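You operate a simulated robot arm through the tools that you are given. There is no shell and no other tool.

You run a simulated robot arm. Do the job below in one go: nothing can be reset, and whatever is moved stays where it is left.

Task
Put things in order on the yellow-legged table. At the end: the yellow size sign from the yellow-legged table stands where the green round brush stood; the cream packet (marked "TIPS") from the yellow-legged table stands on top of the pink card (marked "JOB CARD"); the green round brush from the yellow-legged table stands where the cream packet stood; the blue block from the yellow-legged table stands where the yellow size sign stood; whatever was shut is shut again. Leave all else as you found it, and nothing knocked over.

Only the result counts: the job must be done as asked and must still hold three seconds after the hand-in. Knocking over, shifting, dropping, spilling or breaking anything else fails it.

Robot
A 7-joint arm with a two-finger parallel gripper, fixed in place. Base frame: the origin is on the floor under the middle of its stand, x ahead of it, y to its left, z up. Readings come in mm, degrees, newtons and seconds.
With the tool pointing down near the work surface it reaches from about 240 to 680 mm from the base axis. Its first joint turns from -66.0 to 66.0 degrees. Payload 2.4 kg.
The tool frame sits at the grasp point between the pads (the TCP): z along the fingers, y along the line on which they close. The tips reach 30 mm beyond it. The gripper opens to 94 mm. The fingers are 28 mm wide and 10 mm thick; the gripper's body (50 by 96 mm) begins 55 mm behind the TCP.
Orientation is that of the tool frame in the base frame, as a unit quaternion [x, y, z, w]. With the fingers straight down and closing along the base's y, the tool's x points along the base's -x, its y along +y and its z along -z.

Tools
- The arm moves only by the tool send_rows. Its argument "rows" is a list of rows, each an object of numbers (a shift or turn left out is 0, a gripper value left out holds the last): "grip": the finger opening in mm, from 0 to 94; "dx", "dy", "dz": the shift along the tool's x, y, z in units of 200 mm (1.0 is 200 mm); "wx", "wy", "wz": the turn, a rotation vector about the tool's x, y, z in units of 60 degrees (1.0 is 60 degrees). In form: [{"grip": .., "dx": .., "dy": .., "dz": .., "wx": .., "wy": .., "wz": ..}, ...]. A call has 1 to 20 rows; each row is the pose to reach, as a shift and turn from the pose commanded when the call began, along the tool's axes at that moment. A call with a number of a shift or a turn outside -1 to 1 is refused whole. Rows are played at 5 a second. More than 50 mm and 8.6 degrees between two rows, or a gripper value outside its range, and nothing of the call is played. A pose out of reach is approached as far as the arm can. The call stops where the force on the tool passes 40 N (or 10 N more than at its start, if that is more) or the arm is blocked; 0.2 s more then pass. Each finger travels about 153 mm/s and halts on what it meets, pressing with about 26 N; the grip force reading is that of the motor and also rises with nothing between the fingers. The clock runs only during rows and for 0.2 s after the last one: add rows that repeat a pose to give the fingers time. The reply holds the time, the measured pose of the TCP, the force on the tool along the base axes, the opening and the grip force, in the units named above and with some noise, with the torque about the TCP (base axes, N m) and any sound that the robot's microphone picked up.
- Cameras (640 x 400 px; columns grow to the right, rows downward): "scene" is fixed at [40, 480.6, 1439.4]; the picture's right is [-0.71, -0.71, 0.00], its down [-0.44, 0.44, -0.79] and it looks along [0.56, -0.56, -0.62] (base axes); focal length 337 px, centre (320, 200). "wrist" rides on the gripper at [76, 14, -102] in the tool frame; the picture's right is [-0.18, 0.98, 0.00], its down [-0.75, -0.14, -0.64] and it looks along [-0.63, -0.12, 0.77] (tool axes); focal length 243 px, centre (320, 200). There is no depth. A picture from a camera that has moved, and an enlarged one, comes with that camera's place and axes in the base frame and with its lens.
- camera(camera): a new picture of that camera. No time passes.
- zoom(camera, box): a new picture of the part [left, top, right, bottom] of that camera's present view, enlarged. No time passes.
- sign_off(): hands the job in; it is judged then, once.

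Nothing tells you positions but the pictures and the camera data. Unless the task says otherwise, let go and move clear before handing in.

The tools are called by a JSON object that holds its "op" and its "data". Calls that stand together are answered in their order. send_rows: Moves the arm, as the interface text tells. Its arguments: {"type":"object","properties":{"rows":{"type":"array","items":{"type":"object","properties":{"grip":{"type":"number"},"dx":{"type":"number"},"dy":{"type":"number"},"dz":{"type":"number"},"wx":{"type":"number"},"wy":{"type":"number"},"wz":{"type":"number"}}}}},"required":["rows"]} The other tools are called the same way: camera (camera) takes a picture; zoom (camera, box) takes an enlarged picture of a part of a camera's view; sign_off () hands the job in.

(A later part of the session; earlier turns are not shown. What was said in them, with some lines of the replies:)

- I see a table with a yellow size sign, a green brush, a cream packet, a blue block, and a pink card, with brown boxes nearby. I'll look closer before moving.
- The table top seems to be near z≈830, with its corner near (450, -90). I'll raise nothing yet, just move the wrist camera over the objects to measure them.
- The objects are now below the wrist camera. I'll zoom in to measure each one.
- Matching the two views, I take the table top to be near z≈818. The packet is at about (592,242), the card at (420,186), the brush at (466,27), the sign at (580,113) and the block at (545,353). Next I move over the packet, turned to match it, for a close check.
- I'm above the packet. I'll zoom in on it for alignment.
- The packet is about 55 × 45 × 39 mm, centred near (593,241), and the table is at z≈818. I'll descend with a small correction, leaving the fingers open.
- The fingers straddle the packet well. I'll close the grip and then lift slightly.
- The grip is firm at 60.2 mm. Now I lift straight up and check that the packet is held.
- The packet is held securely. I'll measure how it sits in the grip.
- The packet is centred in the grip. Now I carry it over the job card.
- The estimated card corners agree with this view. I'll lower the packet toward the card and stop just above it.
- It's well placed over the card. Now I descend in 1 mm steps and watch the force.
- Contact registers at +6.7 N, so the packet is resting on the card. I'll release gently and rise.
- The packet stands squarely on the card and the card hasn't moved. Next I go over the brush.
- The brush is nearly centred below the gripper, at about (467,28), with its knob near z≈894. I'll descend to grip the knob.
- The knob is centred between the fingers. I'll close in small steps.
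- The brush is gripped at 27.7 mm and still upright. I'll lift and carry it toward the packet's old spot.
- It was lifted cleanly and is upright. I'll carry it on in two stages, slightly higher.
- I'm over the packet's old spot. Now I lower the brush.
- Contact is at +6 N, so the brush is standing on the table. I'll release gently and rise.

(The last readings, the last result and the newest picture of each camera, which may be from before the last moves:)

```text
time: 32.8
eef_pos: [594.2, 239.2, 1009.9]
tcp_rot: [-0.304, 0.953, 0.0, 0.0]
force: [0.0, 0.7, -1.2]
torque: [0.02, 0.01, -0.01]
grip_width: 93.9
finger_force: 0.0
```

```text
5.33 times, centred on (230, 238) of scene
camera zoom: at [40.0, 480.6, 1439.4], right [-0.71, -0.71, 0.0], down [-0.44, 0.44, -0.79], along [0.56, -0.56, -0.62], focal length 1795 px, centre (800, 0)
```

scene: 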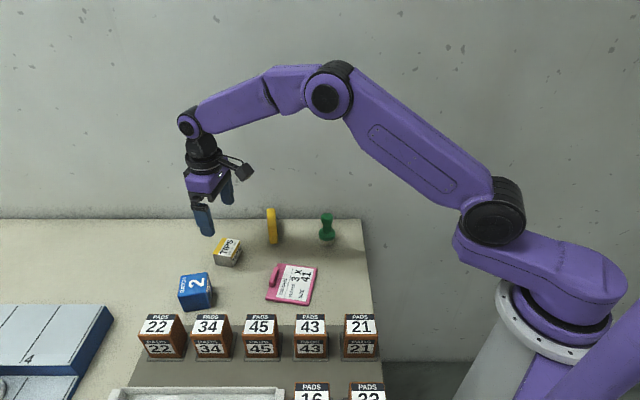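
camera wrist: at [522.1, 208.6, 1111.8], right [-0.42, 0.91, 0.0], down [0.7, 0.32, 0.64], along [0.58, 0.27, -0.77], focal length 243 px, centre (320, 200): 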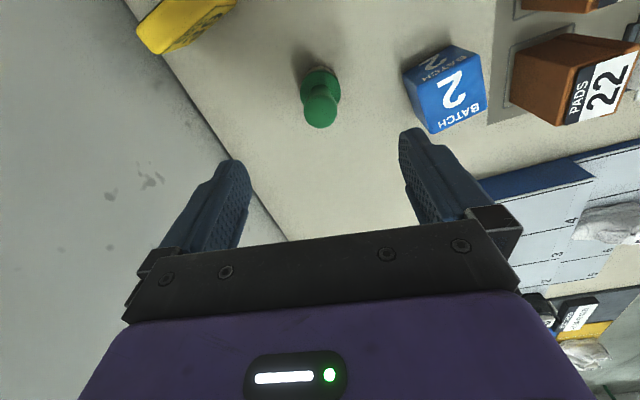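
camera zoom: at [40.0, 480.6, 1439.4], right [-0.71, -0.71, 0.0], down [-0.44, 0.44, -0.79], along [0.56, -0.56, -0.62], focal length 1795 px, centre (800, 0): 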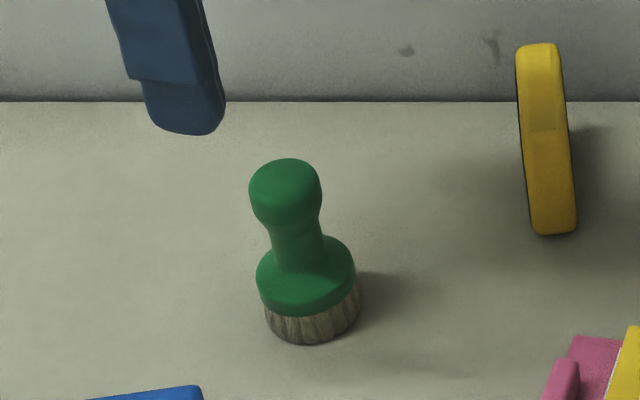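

The brush stands upright in the packet's place. Now I move over the yellow sign, turning the gripper to close across its thickness.

{"op": "send_rows", "data": {"rows": [{"dx": 0.053, "dy": -0.06, "wz": 0.1125}, {"dx": 0.107, "dy": -0.12, "wz": 0.225}, {"dx": 0.16, "dy": -0.181, "wz": 0.3375}, {"dx": 0.213, "dy": -0.241, "wz": 0.45}, {"dx": 0.267, "dy": -0.302, "wz": 0.5625}, {"dx": 0.32, "dy": -0.362, "wz": 0.675}, {"dx": 0.373, "dy": -0.422, "wz": 0.7875}, {"dx": 0.427, "dy": -0.483, "wz": 0.9}, {"dx": 0.427, "dy": -0.483, "wz": 0.9}]}}

{"op": "send_rows", "data": {"rows": [{"wz": 0.1}, {"wz": 0.2}, {"wz": 0.28}, {"wz": 0.28}, {"wz": 0.28}]}}

{"op": "camera", "data": {"camera": "wrist"}}

{"op": "zoom", "data": {"camera": "wrist", "box": [240, 30, 400, 130]}}

{"op": "camera", "data": {"camera": "scene"}}

```text
time: 34.8
eef_pos: [579.4, 112.8, 1009.1]
tcp_rot: [0.162, 0.987, 0.0, 0.0]
force: [0.6, -0.8, -0.2]
torque: [0.02, 0.01, 0.03]
grip_width: 93.9
finger_force: 0.1
```

```text
time: 36.0
eef_pos: [579.0, 113.5, 1009.4]
tcp_rot: [0.304, 0.953, 0.0, 0.001]
force: [-0.1, 0.1, -0.6]
torque: [0.01, 0.01, 0.02]
grip_width: 94.0
finger_force: 0.0
```

```text
taken
camera wrist: at [524.9, 169.4, 1111.6], right [0.72, 0.69, 0.0], down [0.53, -0.55, 0.64], along [0.45, -0.46, -0.77], focal length 243 px, centre (320, 200)
```

wrist: 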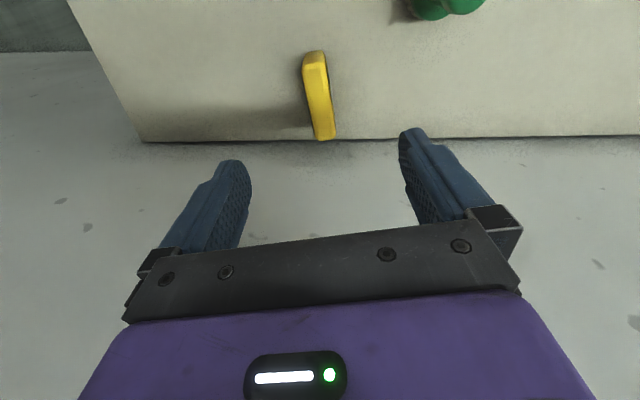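

```text
4.00 times, centred on (320, 80) of wrist
camera zoom: at [524.9, 169.4, 1111.6], right [0.72, 0.69, 0.0], down [0.53, -0.55, 0.64], along [0.45, -0.46, -0.77], focal length 970 px, centre (320, 680)
```

zoom: 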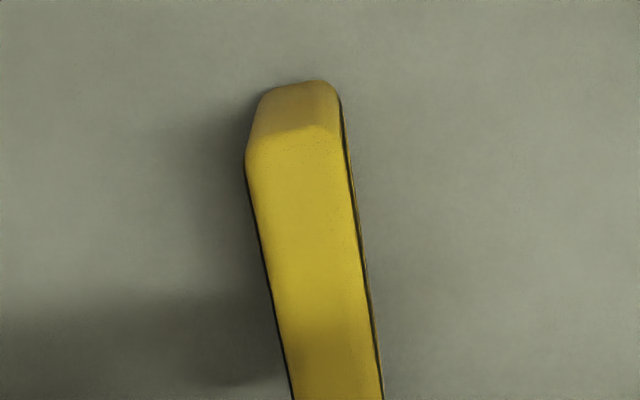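

```text
taken
```

scene: 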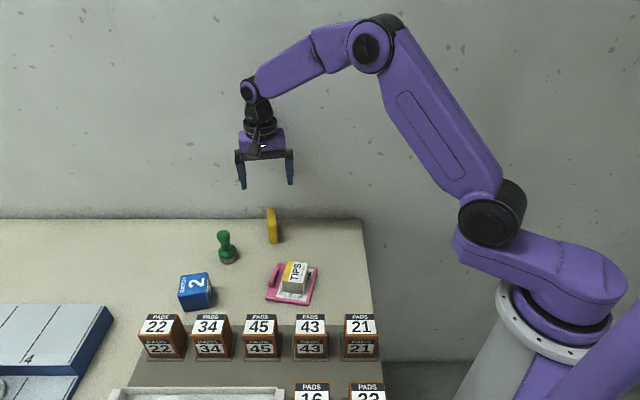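

{"op": "zoom", "data": {"camera": "wrist", "box": [270, 40, 370, 150]}}

{"op": "zoom", "data": {"camera": "wrist", "box": [280, 90, 360, 150]}}

```text
3.64 times, centred on (320, 95) of wrist
camera zoom: at [524.9, 169.4, 1111.6], right [0.72, 0.69, 0.0], down [0.53, -0.55, 0.64], along [0.45, -0.46, -0.77], focal length 882 px, centre (320, 582)
```

zoom: 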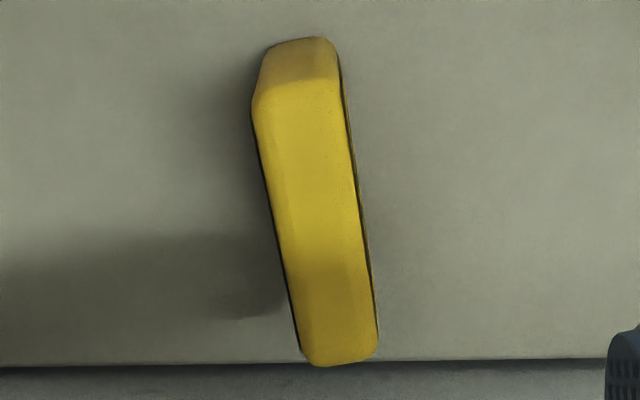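

```text
6.67 times, centred on (320, 120) of wrist
camera zoom: at [524.9, 169.4, 1111.6], right [0.72, 0.69, 0.0], down [0.53, -0.55, 0.64], along [0.45, -0.46, -0.77], focal length 1618 px, centre (320, 733)
```

zoom: 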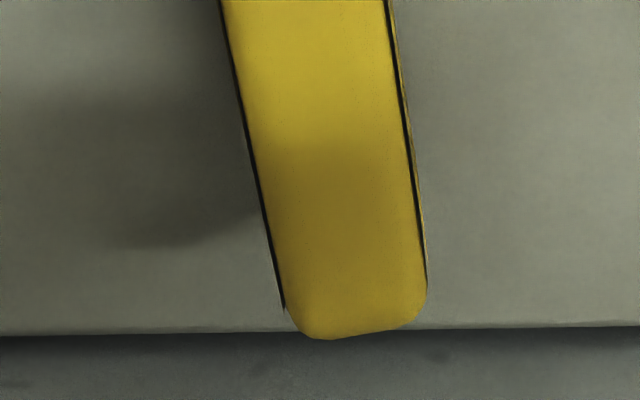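

The sign is aligned and centred at about (578,114.5), with its top near z≈884. I'll descend around it.

{"op": "send_rows", "data": {"rows": [{"dx": 0.0075, "dz": 0.15}, {"dx": 0.0075, "dz": 0.3}, {"dx": 0.0075, "dz": 0.45}, {"dx": 0.0075, "dz": 0.58}, {"dx": 0.0075, "dz": 0.68}, {"dx": 0.0075, "dz": 0.735}, {"dx": 0.0075, "dz": 0.735}]}}

{"op": "camera", "data": {"camera": "wrist"}}

{"op": "zoom", "data": {"camera": "scene", "box": [220, 170, 340, 260]}}

```text
time: 37.6
eef_pos: [578.5, 112.3, 862.6]
tcp_rot: [0.304, 0.953, 0.0, 0.001]
force: [0.7, -0.2, -0.9]
torque: [0.0, 0.02, 0.01]
grip_width: 93.8
finger_force: 0.1
```

```text
taken
camera wrist: at [523.6, 169.9, 964.3], right [0.72, 0.69, 0.0], down [0.53, -0.55, 0.64], along [0.45, -0.46, -0.77], focal length 243 px, centre (320, 200)
```

wrist: 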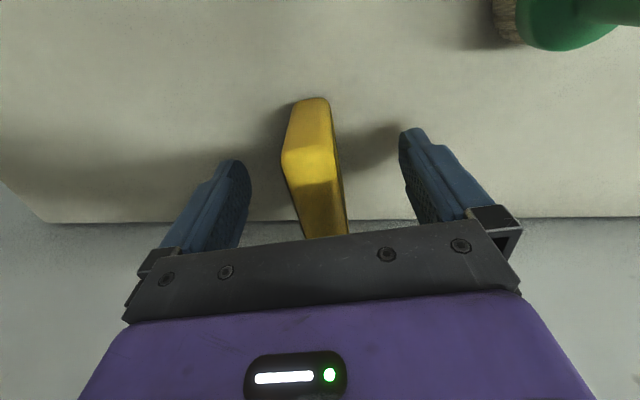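

```text
4.44 times, centred on (280, 215) of scene
camera zoom: at [40.0, 480.6, 1439.4], right [-0.71, -0.71, 0.0], down [-0.44, 0.44, -0.79], along [0.56, -0.56, -0.62], focal length 1496 px, centre (498, 133)
```

zoom: 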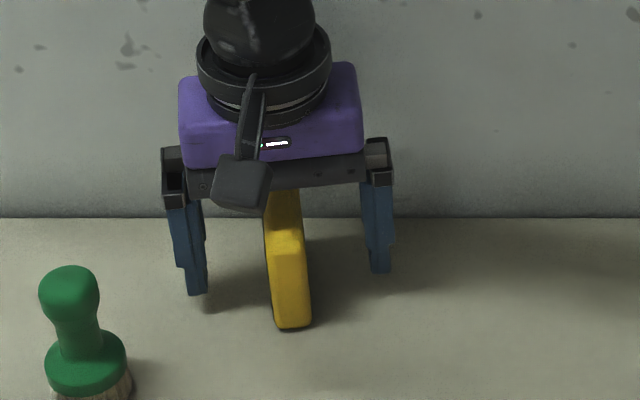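

The fingers straddle the sign evenly. I'll close in small steps.

{"op": "send_rows", "data": {"rows": [{"grip": 60}, {"grip": 42}, {"grip": 34}, {"grip": 30}, {"grip": 27}, {"grip": 24}, {"grip": 21}, {"grip": 18}, {"grip": 10}, {"grip": 10}]}}

{"op": "camera", "data": {"camera": "wrist"}}

{"op": "zoom", "data": {"camera": "scene", "box": [220, 170, 340, 260]}}

```text
time: 39.8
eef_pos: [579.7, 113.1, 862.2]
tcp_rot: [0.304, 0.953, 0.0, 0.0]
force: [0.4, 0.4, 1.6]
torque: [0.02, -0.02, 0.0]
grip_width: 25.9
finger_force: 26.5
```

```text
taken
camera wrist: at [523.5, 170.0, 964.6], right [0.72, 0.69, 0.0], down [0.53, -0.55, 0.64], along [0.45, -0.46, -0.77], focal length 243 px, centre (320, 200)
```

wrist: 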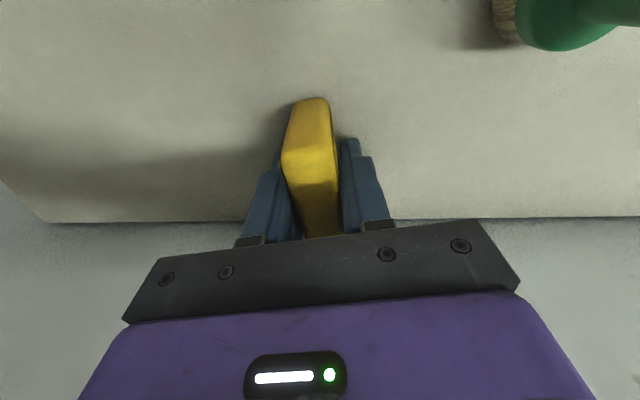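

```text
4.44 times, centred on (280, 215) of scene
camera zoom: at [40.0, 480.6, 1439.3], right [-0.71, -0.71, 0.0], down [-0.44, 0.44, -0.79], along [0.56, -0.56, -0.62], focal length 1496 px, centre (498, 133)
```

zoom: 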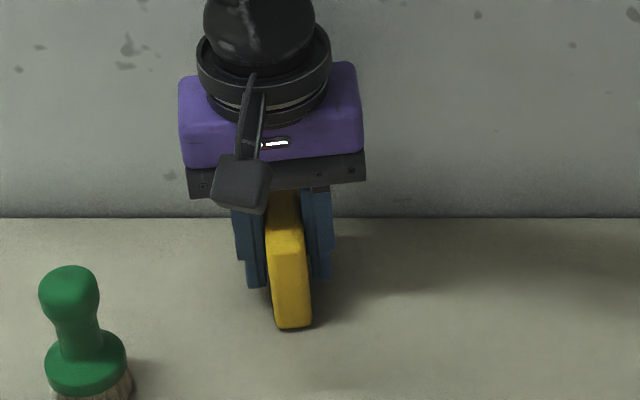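

The sign is held at 25.9 mm. I'll lift it and check.

{"op": "send_rows", "data": {"rows": [{"dz": -0.03}, {"dz": -0.1}, {"dz": -0.22}, {"dz": -0.36}, {"dz": -0.5}, {"dz": -0.5}]}}

{"op": "send_rows", "data": {"rows": [{"dx": 0.042, "dy": -0.134}, {"dx": 0.084, "dy": -0.268}, {"dx": 0.126, "dy": -0.402}, {"dx": 0.168, "dy": -0.537}, {"dx": 0.21, "dy": -0.671}, {"dx": 0.21, "dy": -0.671}, {"dx": 0.21, "dy": -0.671}]}}

{"op": "camera", "data": {"camera": "wrist"}}

{"op": "zoom", "data": {"camera": "scene", "box": [240, 130, 400, 250]}}

```text
time: 41.2
eef_pos: [579.0, 112.5, 962.5]
tcp_rot: [0.304, 0.953, 0.0, 0.0]
force: [0.1, -0.7, -0.9]
torque: [0.01, 0.01, 0.03]
grip_width: 26.0
finger_force: 26.2
```

```text
time: 42.8
eef_pos: [466.6, 28.3, 962.1]
tcp_rot: [0.304, 0.953, 0.0, 0.0]
force: [-0.5, 0.2, -1.4]
torque: [-0.01, 0.01, 0.0]
grip_width: 25.8
finger_force: 25.7
```

```text
taken
camera wrist: at [412.2, 85.3, 1064.9], right [0.72, 0.69, 0.0], down [0.53, -0.55, 0.64], along [0.45, -0.46, -0.77], focal length 243 px, centre (320, 200)
```

wrist: 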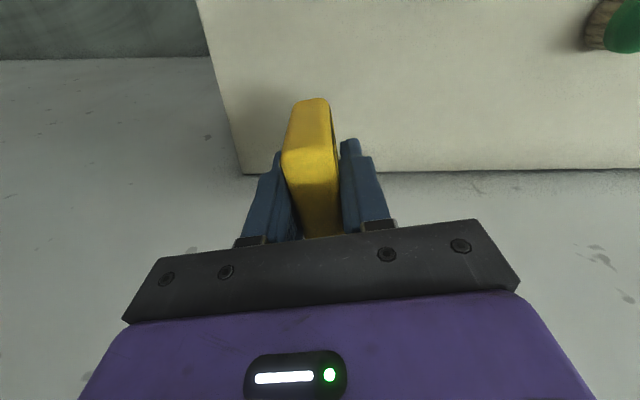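

```text
3.33 times, centred on (320, 190) of scene
camera zoom: at [40.0, 480.6, 1439.4], right [-0.71, -0.71, 0.0], down [-0.44, 0.44, -0.79], along [0.56, -0.56, -0.62], focal length 1122 px, centre (320, 233)
```

zoom: 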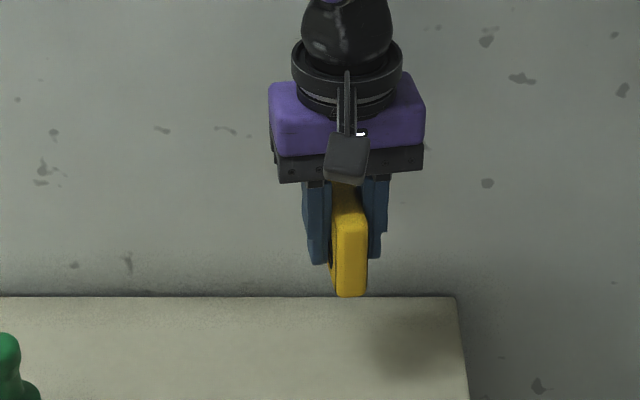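

The sign is held steady over the brush's old spot. Now I lower it.

{"op": "send_rows", "data": {"rows": [{"dz": 0.12}, {"dz": 0.24}, {"dz": 0.36}, {"dz": 0.44}, {"dz": 0.475}, {"dz": 0.485}, {"dz": 0.485}]}}

{"op": "send_rows", "data": {"rows": [{"dz": 0.004}, {"dz": 0.008}, {"dz": 0.012}, {"dz": 0.012}]}}

{"op": "zoom", "data": {"camera": "scene", "box": [270, 180, 370, 260]}}

```text
time: 44.4
eef_pos: [466.7, 28.1, 865.1]
tcp_rot: [0.304, 0.953, 0.001, 0.0]
force: [-0.2, -0.1, -1.5]
torque: [-0.01, -0.01, -0.02]
grip_width: 26.1
finger_force: 26.1
```

```text
time: 45.4
eef_pos: [467.1, 29.6, 863.6]
tcp_rot: [0.304, 0.953, 0.0, 0.0]
force: [0.1, 0.6, -0.2]
torque: [0.01, -0.03, -0.02]
grip_width: 26.0
finger_force: 26.4
```

```text
5.00 times, centred on (320, 220) of scene
camera zoom: at [40.0, 480.6, 1439.4], right [-0.71, -0.71, 0.0], down [-0.44, 0.44, -0.79], along [0.56, -0.56, -0.62], focal length 1683 px, centre (320, 100)
```

zoom: 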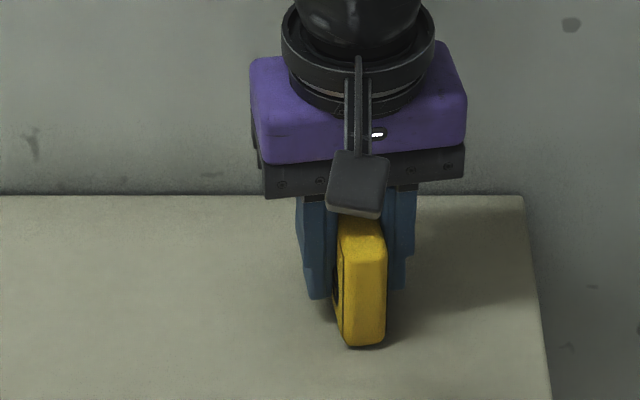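

{"op": "send_rows", "data": {"rows": [{"dz": 0.003}, {"dz": 0.006}, {"dz": 0.006}]}}

```text
time: 46.2
eef_pos: [467.4, 30.0, 862.6]
tcp_rot: [0.304, 0.953, 0.001, 0.0]
force: [-3.0, -1.3, 8.4]
torque: [-0.06, 0.06, -0.03]
grip_width: 26.0
finger_force: 26.3
```

Contact is at +8 N, so the sign is down. I'll release gently and rise.

{"op": "send_rows", "data": {"rows": [{"grip": 26.5}, {"grip": 28}, {"grip": 32}, {"grip": 40}, {"grip": 56}, {"grip": 70}, {"grip": 70}]}}

{"op": "send_rows", "data": {"rows": [{"dz": -0.05}, {"dz": -0.15}, {"dz": -0.3}, {"dz": -0.45}, {"dz": -0.6}, {"dz": -0.75, "grip": 94}, {"dz": -0.75}]}}

{"op": "camera", "data": {"camera": "wrist"}}

{"op": "zoom", "data": {"camera": "scene", "box": [250, 200, 370, 275]}}

```text
time: 47.8
eef_pos: [466.9, 29.0, 861.1]
tcp_rot: [0.304, 0.953, 0.0, -0.001]
force: [0.0, 0.3, -0.3]
torque: [-0.03, -0.01, -0.01]
grip_width: 70.1
finger_force: 0.1
```

```text
time: 49.4
eef_pos: [467.7, 27.6, 1012.7]
tcp_rot: [0.304, 0.953, 0.001, 0.0]
force: [0.4, 0.4, 0.1]
torque: [-0.02, 0.0, -0.01]
grip_width: 93.9
finger_force: 0.1
```

```text
taken
camera wrist: at [412.1, 85.2, 1115.2], right [0.72, 0.7, 0.0], down [0.53, -0.55, 0.64], along [0.45, -0.46, -0.77], focal length 243 px, centre (320, 200)
```

wrist: 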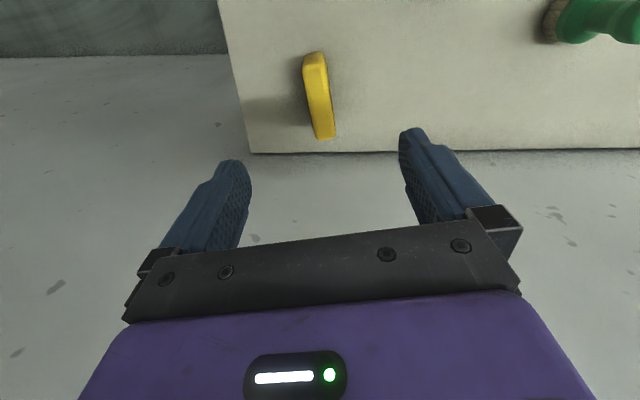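

```text
5.33 times, centred on (310, 238) of scene
camera zoom: at [40.0, 480.6, 1439.4], right [-0.71, -0.71, 0.0], down [-0.44, 0.44, -0.79], along [0.56, -0.56, -0.62], focal length 1795 px, centre (373, 0)
```

zoom: 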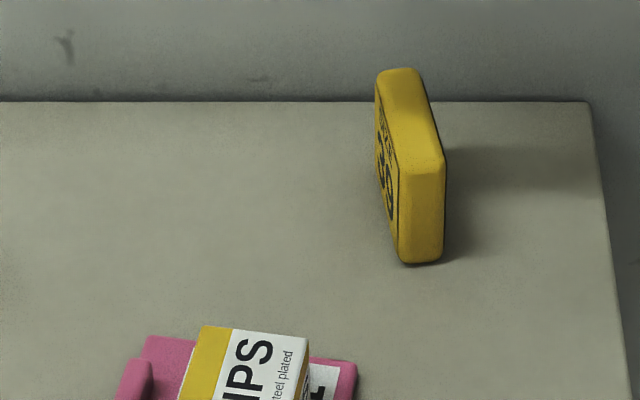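

The sign is upright in the brush's place. Next I move over the blue block, turning to match its faces.

{"op": "send_rows", "data": {"rows": [{"dx": 0.039, "dy": 0.097, "wz": -0.1}, {"dx": 0.0775, "dy": 0.193, "wz": -0.2}, {"dx": 0.116, "dy": 0.29, "wz": -0.3}, {"dx": 0.155, "dy": 0.387, "wz": -0.4}, {"dx": 0.194, "dy": 0.483, "wz": -0.5}, {"dx": 0.2325, "dy": 0.58, "wz": -0.6}, {"dx": 0.271, "dy": 0.676, "wz": -0.7}, {"dx": 0.31, "dy": 0.773, "wz": -0.8}, {"dx": 0.31, "dy": 0.773, "wz": -0.8}]}}

{"op": "send_rows", "data": {"rows": [{"dx": -0.046, "dy": 0.0935, "wz": -0.095}, {"dx": -0.092, "dy": 0.187, "wz": -0.19}, {"dx": -0.138, "dy": 0.28, "wz": -0.285}, {"dx": -0.184, "dy": 0.374, "wz": -0.38}, {"dx": -0.229, "dy": 0.4675, "wz": -0.476}, {"dx": -0.275, "dy": 0.561, "wz": -0.571}, {"dx": -0.321, "dy": 0.6545, "wz": -0.667}, {"dx": -0.367, "dy": 0.748, "wz": -0.762}, {"dx": -0.367, "dy": 0.748, "wz": -0.762}, {"dx": -0.367, "dy": 0.748, "wz": -0.762}]}}

{"op": "camera", "data": {"camera": "wrist"}}

{"op": "zoom", "data": {"camera": "wrist", "box": [240, 30, 400, 150]}}

{"op": "camera", "data": {"camera": "scene"}}

```text
time: 51.4
eef_pos: [506.1, 190.8, 1012.5]
tcp_rot: [-0.111, 0.994, 0.0, 0.0]
force: [-0.4, -0.8, -0.3]
torque: [0.0, -0.01, -0.01]
grip_width: 94.1
finger_force: 0.1
```

```text
time: 53.6
eef_pos: [545.5, 351.4, 1011.5]
tcp_rot: [-0.488, 0.873, 0.0, 0.001]
force: [-0.6, 0.1, -0.4]
torque: [0.0, 0.03, 0.01]
grip_width: 94.0
finger_force: 0.0
```

```text
taken
camera wrist: at [490.9, 295.2, 1114.0], right [-0.74, 0.67, 0.0], down [0.52, 0.57, 0.64], along [0.43, 0.48, -0.77], focal length 243 px, centre (320, 200)
```

wrist: 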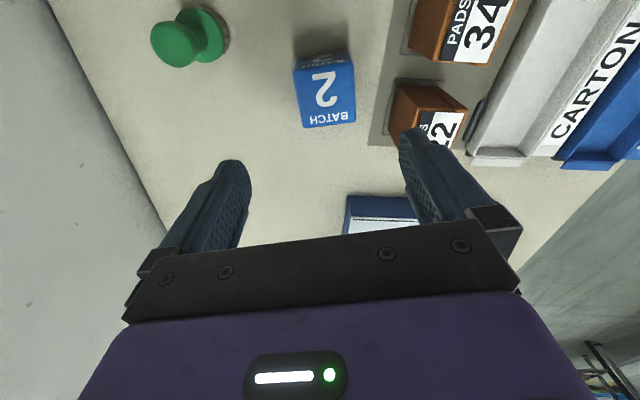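

```text
3.33 times, centred on (320, 90) of wrist
camera zoom: at [490.9, 295.2, 1114.0], right [-0.74, 0.67, 0.0], down [0.52, 0.57, 0.64], along [0.43, 0.48, -0.77], focal length 809 px, centre (320, 567)
```

zoom: 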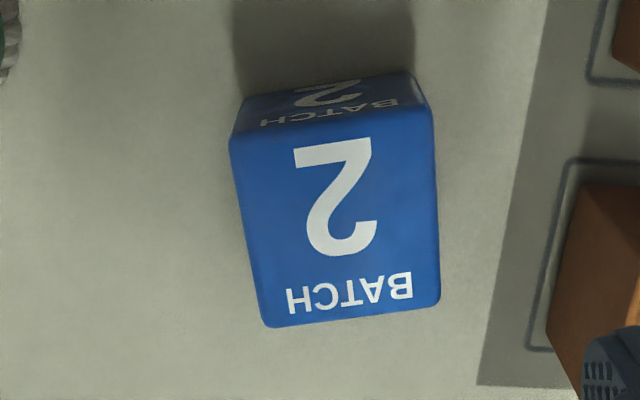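

```text
taken
```

scene: 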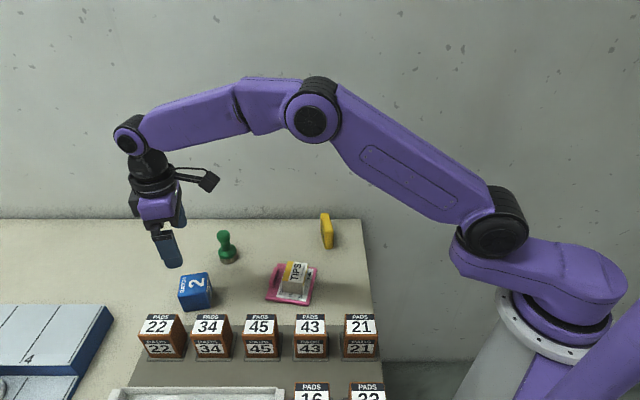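

The block is centred a few mm off at about (539,355), and its yaw differs by about 2°. I'll correct that and descend around it.

{"op": "send_rows", "data": {"rows": [{"dx": 0.003, "dy": 0.032, "wz": 0.035, "dz": 0.1}, {"dx": 0.003, "dy": 0.032, "wz": 0.035, "dz": 0.25}, {"dx": 0.003, "dy": 0.032, "wz": 0.035, "dz": 0.4}, {"dx": 0.003, "dy": 0.032, "wz": 0.035, "dz": 0.5}, {"dx": 0.003, "dy": 0.032, "wz": 0.035, "dz": 0.5}]}}

{"op": "camera", "data": {"camera": "wrist"}}

{"op": "zoom", "data": {"camera": "scene", "box": [130, 220, 290, 340]}}

```text
time: 54.8
eef_pos: [538.3, 354.9, 910.9]
tcp_rot: [-0.472, 0.882, -0.001, 0.0]
force: [0.1, -0.8, 0.0]
torque: [0.0, -0.04, 0.0]
grip_width: 94.0
finger_force: 0.1
```

```text
taken
camera wrist: at [483.4, 300.6, 1013.9], right [-0.72, 0.7, 0.0], down [0.54, 0.55, 0.64], along [0.45, 0.46, -0.77], focal length 243 px, centre (320, 200)
```

wrist: 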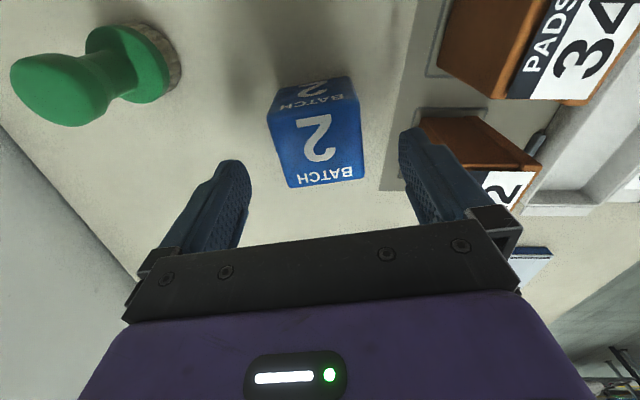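

```text
3.33 times, centred on (210, 280) of scene
camera zoom: at [40.0, 480.6, 1439.4], right [-0.71, -0.71, 0.0], down [-0.44, 0.44, -0.79], along [0.56, -0.56, -0.62], focal length 1122 px, centre (687, -67)
```

zoom: 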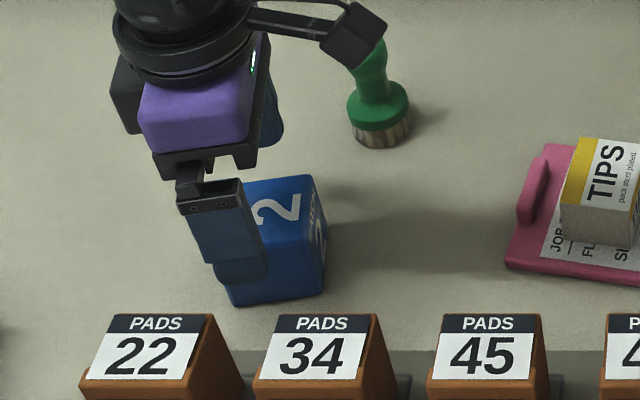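

It's well centred. I'll descend the rest of the way and close.

{"op": "send_rows", "data": {"rows": [{"dx": 0.008, "dz": 0.08}, {"dx": 0.008, "dz": 0.16}, {"dx": 0.008, "dz": 0.22}, {"dx": 0.008, "dz": 0.25}, {"dx": 0.008, "dz": 0.25}]}}

{"op": "send_rows", "data": {"rows": [{"grip": 76}, {"grip": 70}, {"grip": 66}, {"grip": 63}, {"grip": 60}, {"grip": 57}, {"grip": 54}, {"grip": 45}, {"grip": 45}]}}

{"op": "camera", "data": {"camera": "wrist"}}

{"op": "zoom", "data": {"camera": "scene", "box": [130, 220, 290, 340]}}

```text
time: 56.0
eef_pos: [538.2, 354.5, 860.8]
tcp_rot: [-0.472, 0.882, 0.001, 0.0]
force: [0.1, -0.1, 0.3]
torque: [0.04, 0.0, 0.05]
grip_width: 93.9
finger_force: 0.0
```

```text
time: 58.0
eef_pos: [539.4, 354.2, 861.8]
tcp_rot: [-0.473, 0.881, 0.0, 0.0]
force: [0.2, -0.4, 0.5]
torque: [0.01, 0.05, -0.04]
grip_width: 60.0
finger_force: 26.1
```

```text
taken
camera wrist: at [483.0, 299.4, 963.9], right [-0.72, 0.7, 0.0], down [0.54, 0.55, 0.64], along [0.45, 0.46, -0.77], focal length 243 px, centre (320, 200)
```

wrist: 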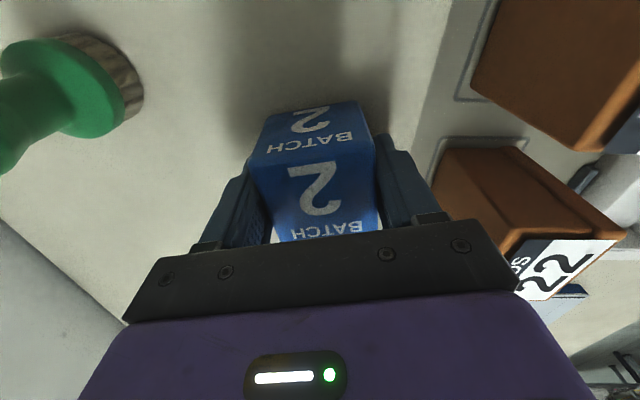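

```text
3.33 times, centred on (210, 280) of scene
camera zoom: at [40.0, 480.6, 1439.4], right [-0.71, -0.71, 0.0], down [-0.44, 0.44, -0.79], along [0.56, -0.56, -0.62], focal length 1122 px, centre (687, -67)
```

zoom: 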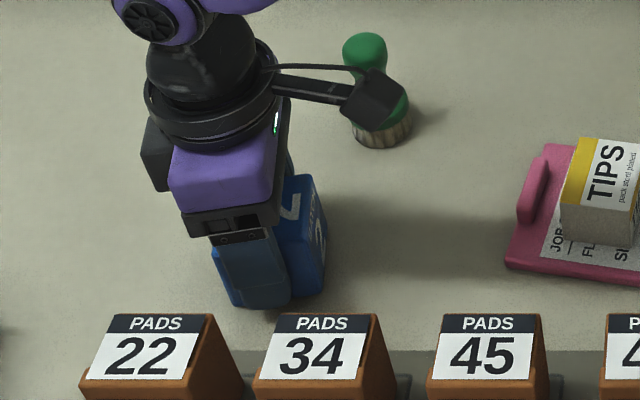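

The block is gripped at 60.0 mm. I'll lift well clear, since the brush lies near the path, and measure how it sits.

{"op": "send_rows", "data": {"rows": [{"dz": -0.03}, {"dz": -0.1}, {"dz": -0.22}, {"dz": -0.36}, {"dz": -0.52}, {"dz": -0.68}, {"dz": -0.8}, {"dz": -0.8}]}}

{"op": "camera", "data": {"camera": "wrist"}}

{"op": "zoom", "data": {"camera": "wrist", "box": [230, 95, 410, 245]}}

{"op": "camera", "data": {"camera": "scene"}}

```text
time: 59.8
eef_pos: [537.7, 353.5, 1022.6]
tcp_rot: [-0.472, 0.881, 0.001, 0.0]
force: [-1.1, -0.1, -1.3]
torque: [0.03, 0.02, -0.03]
grip_width: 60.0
finger_force: 26.0
```

```text
taken
camera wrist: at [482.5, 298.8, 1125.2], right [-0.72, 0.7, 0.0], down [0.54, 0.55, 0.64], along [0.45, 0.46, -0.77], focal length 243 px, centre (320, 200)
```

wrist: 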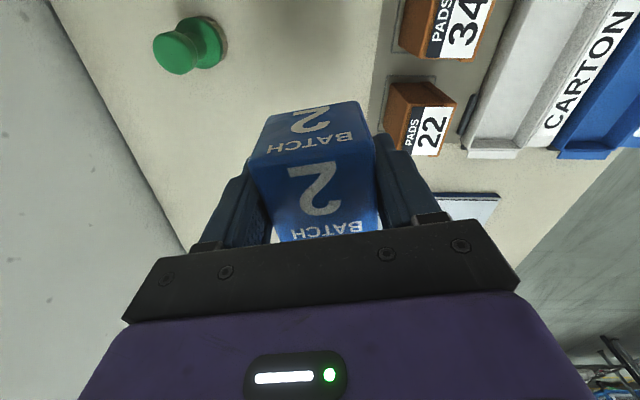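

```text
2.67 times, centred on (320, 170) of wrist
camera zoom: at [482.5, 298.8, 1125.2], right [-0.72, 0.7, 0.0], down [0.54, 0.55, 0.64], along [0.45, 0.46, -0.77], focal length 647 px, centre (320, 280)
```

zoom: 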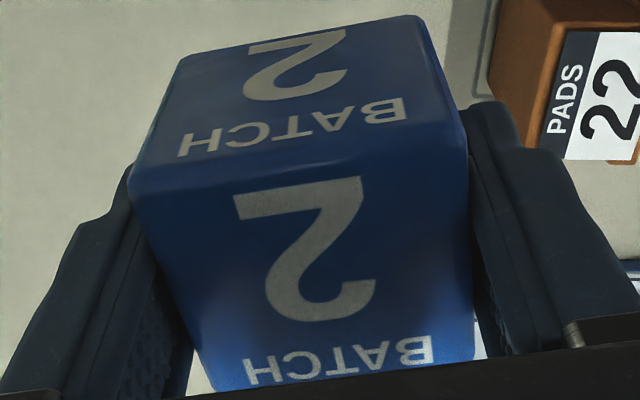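

```text
taken
```

scene: 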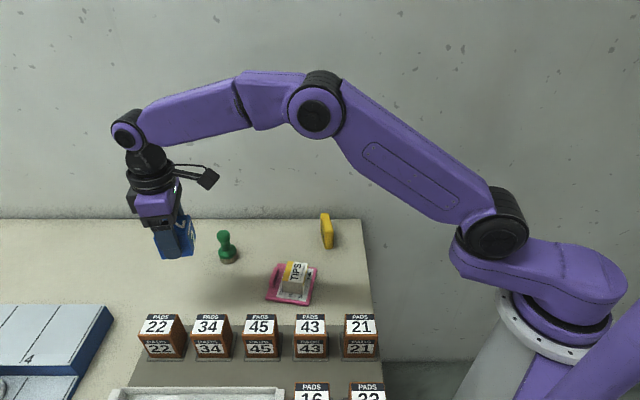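

The block is centred on the grasp point. Now I carry it high over to where the sign stood.

{"op": "send_rows", "data": {"rows": [{"dx": 0.127, "dy": -0.119}, {"dx": 0.254, "dy": -0.238}, {"dx": 0.38, "dy": -0.357}, {"dx": 0.507, "dy": -0.476}, {"dx": 0.634, "dy": -0.595}, {"dx": 0.761, "dy": -0.714}, {"dx": 0.8875, "dy": -0.833}, {"dx": 0.8875, "dy": -0.833}, {"dx": 0.8875, "dy": -0.833}]}}

{"op": "camera", "data": {"camera": "wrist"}}

{"op": "camera", "data": {"camera": "scene"}}

```text
time: 61.8
eef_pos: [577.5, 112.5, 1022.5]
tcp_rot: [-0.472, 0.882, 0.0, -0.001]
force: [-0.2, 0.1, -0.7]
torque: [-0.01, 0.0, -0.01]
grip_width: 59.8
finger_force: 25.7
```

```text
taken
camera wrist: at [523.5, 58.8, 1124.8], right [-0.72, 0.7, 0.0], down [0.54, 0.55, 0.64], along [0.45, 0.46, -0.77], focal length 243 px, centre (320, 200)
```

wrist: 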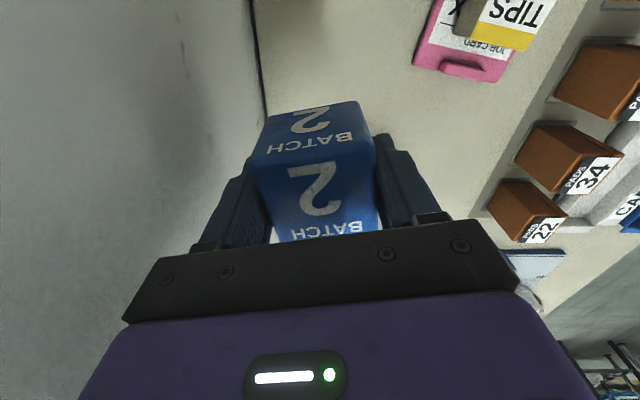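

```text
taken
```

scene: 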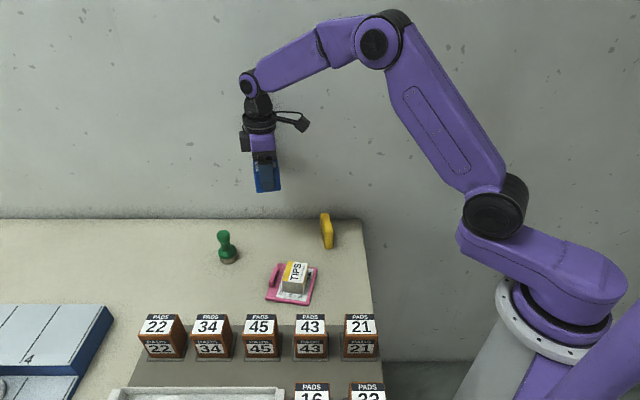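

I'm over the sign's old spot. Lowering now.

{"op": "send_rows", "data": {"rows": [{"dz": 0.15}, {"dz": 0.3}, {"dz": 0.45}, {"dz": 0.58}, {"dz": 0.68}, {"dz": 0.75}, {"dz": 0.785}, {"dz": 0.785}]}}

{"op": "send_rows", "data": {"rows": [{"dz": 0.004}, {"dz": 0.008}, {"dz": 0.012}, {"dz": 0.012}]}}

{"op": "zoom", "data": {"camera": "scene", "box": [210, 180, 340, 270]}}

```text
time: 63.6
eef_pos: [578.5, 114.9, 864.6]
tcp_rot: [-0.472, 0.882, 0.0, 0.0]
force: [-0.7, 1.0, -1.1]
torque: [0.02, -0.04, -0.02]
grip_width: 60.2
finger_force: 25.6
```

```text
time: 64.6
eef_pos: [579.0, 113.8, 861.8]
tcp_rot: [-0.472, 0.882, 0.0, 0.0]
force: [-0.9, -0.1, -2.4]
torque: [0.0, 0.0, 0.03]
grip_width: 60.0
finger_force: 25.5
```

```text
4.44 times, centred on (275, 225) of scene
camera zoom: at [40.0, 480.6, 1439.3], right [-0.71, -0.71, 0.0], down [-0.44, 0.44, -0.79], along [0.56, -0.56, -0.62], focal length 1496 px, centre (520, 89)
```

zoom: 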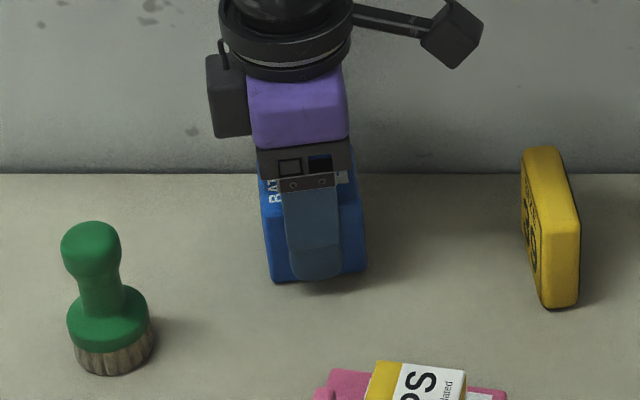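

{"op": "send_rows", "data": {"rows": [{"dz": 0.003}, {"dz": 0.006}, {"dz": 0.006}]}}

```text
time: 65.4
eef_pos: [577.1, 114.3, 861.5]
tcp_rot: [-0.472, 0.882, 0.0, 0.001]
force: [-2.4, 0.5, 4.6]
torque: [0.02, 0.07, 0.01]
grip_width: 59.8
finger_force: 25.9
```

Contact is made and the block is resting on the table. I'll release gently and rise.

{"op": "send_rows", "data": {"rows": [{"grip": 60.5}, {"grip": 62}, {"grip": 66}, {"grip": 72}, {"grip": 80}, {"grip": 80}]}}

{"op": "send_rows", "data": {"rows": [{"dz": -0.05}, {"dz": -0.15}, {"dz": -0.3}, {"dz": -0.45}, {"dz": -0.6}, {"dz": -0.75}, {"dz": -0.9}, {"dz": -0.9}]}}

{"op": "camera", "data": {"camera": "wrist"}}

{"op": "zoom", "data": {"camera": "scene", "box": [170, 200, 290, 275]}}

{"op": "zoom", "data": {"camera": "scene", "box": [160, 190, 400, 340]}}

```text
time: 66.8
eef_pos: [577.5, 113.6, 860.7]
tcp_rot: [-0.472, 0.882, 0.0, 0.0]
force: [-0.5, -0.1, -0.3]
torque: [0.0, -0.01, 0.03]
grip_width: 80.1
finger_force: 0.1
```

```text
time: 68.6
eef_pos: [577.4, 113.9, 1040.8]
tcp_rot: [-0.472, 0.882, 0.0, 0.0]
force: [0.2, 0.5, 0.1]
torque: [0.0, 0.03, 0.0]
grip_width: 80.0
finger_force: 0.0
```

```text
taken
camera wrist: at [522.8, 59.4, 1143.6], right [-0.71, 0.7, 0.0], down [0.54, 0.55, 0.64], along [0.45, 0.46, -0.77], focal length 243 px, centre (320, 200)
```

wrist: 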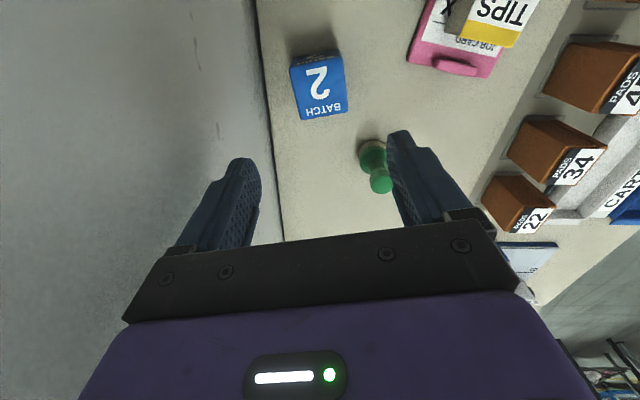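

```text
5.33 times, centred on (230, 238) of scene
camera zoom: at [40.0, 480.6, 1439.4], right [-0.71, -0.71, 0.0], down [-0.44, 0.44, -0.79], along [0.56, -0.56, -0.62], focal length 1795 px, centre (800, 0)
```

zoom: 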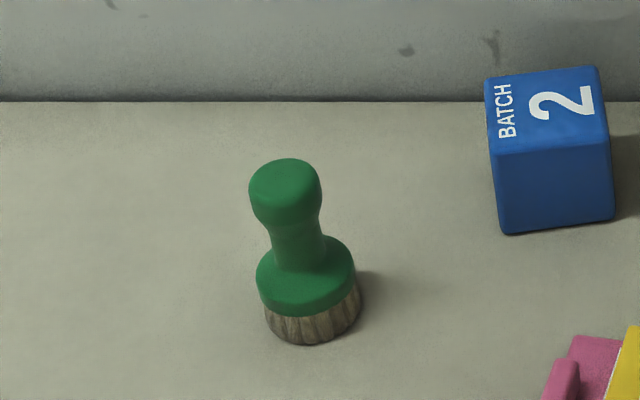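

```text
2.67 times, centred on (280, 265) of scene
camera zoom: at [40.0, 480.6, 1439.4], right [-0.71, -0.71, 0.0], down [-0.44, 0.44, -0.79], along [0.56, -0.56, -0.62], focal length 898 px, centre (427, 27)
```

zoom: 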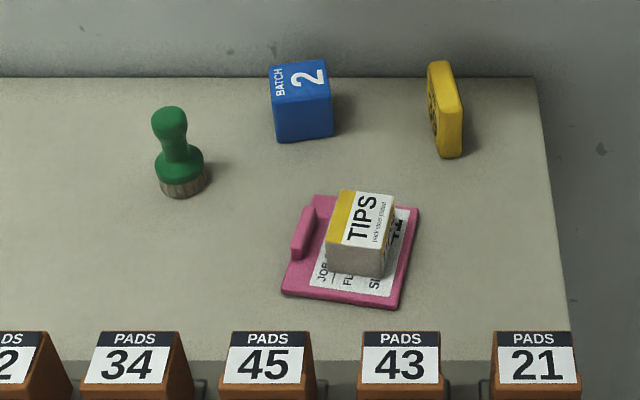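

All four moves are done. The packet is on the card, the brush is in the packet's place, the sign is in the brush's place and the block is in the sign's place, all upright. Nothing was opened, everything else looks unmoved, and the gripper is clear, so I'm handing in.

{"op": "sign_off", "data": {}}

```text
The job is handed in.
```

I've made all four moves and handed the job in. The hand-in reply gave no verdict, so this is from my last pictures:

- **Cream packet ("TIPS"):** it stands flat on the pink job card, clear of the clip. The card hadn't moved when I checked it.
- **Green round brush:** it stands upright where the packet stood, within about 2 mm by my measurement.
- **Yellow size sign:** it stands upright where the brush stood. I placed it from the arm's own position and did not measure it again afterwards.
- **Blue block:** it sits flat where the sign stood, within about 2 mm by my measurement.

I opened nothing, so there was nothing to shut again. Nothing was knocked over, the other things on the table look unmoved, and the gripper is open and well clear.
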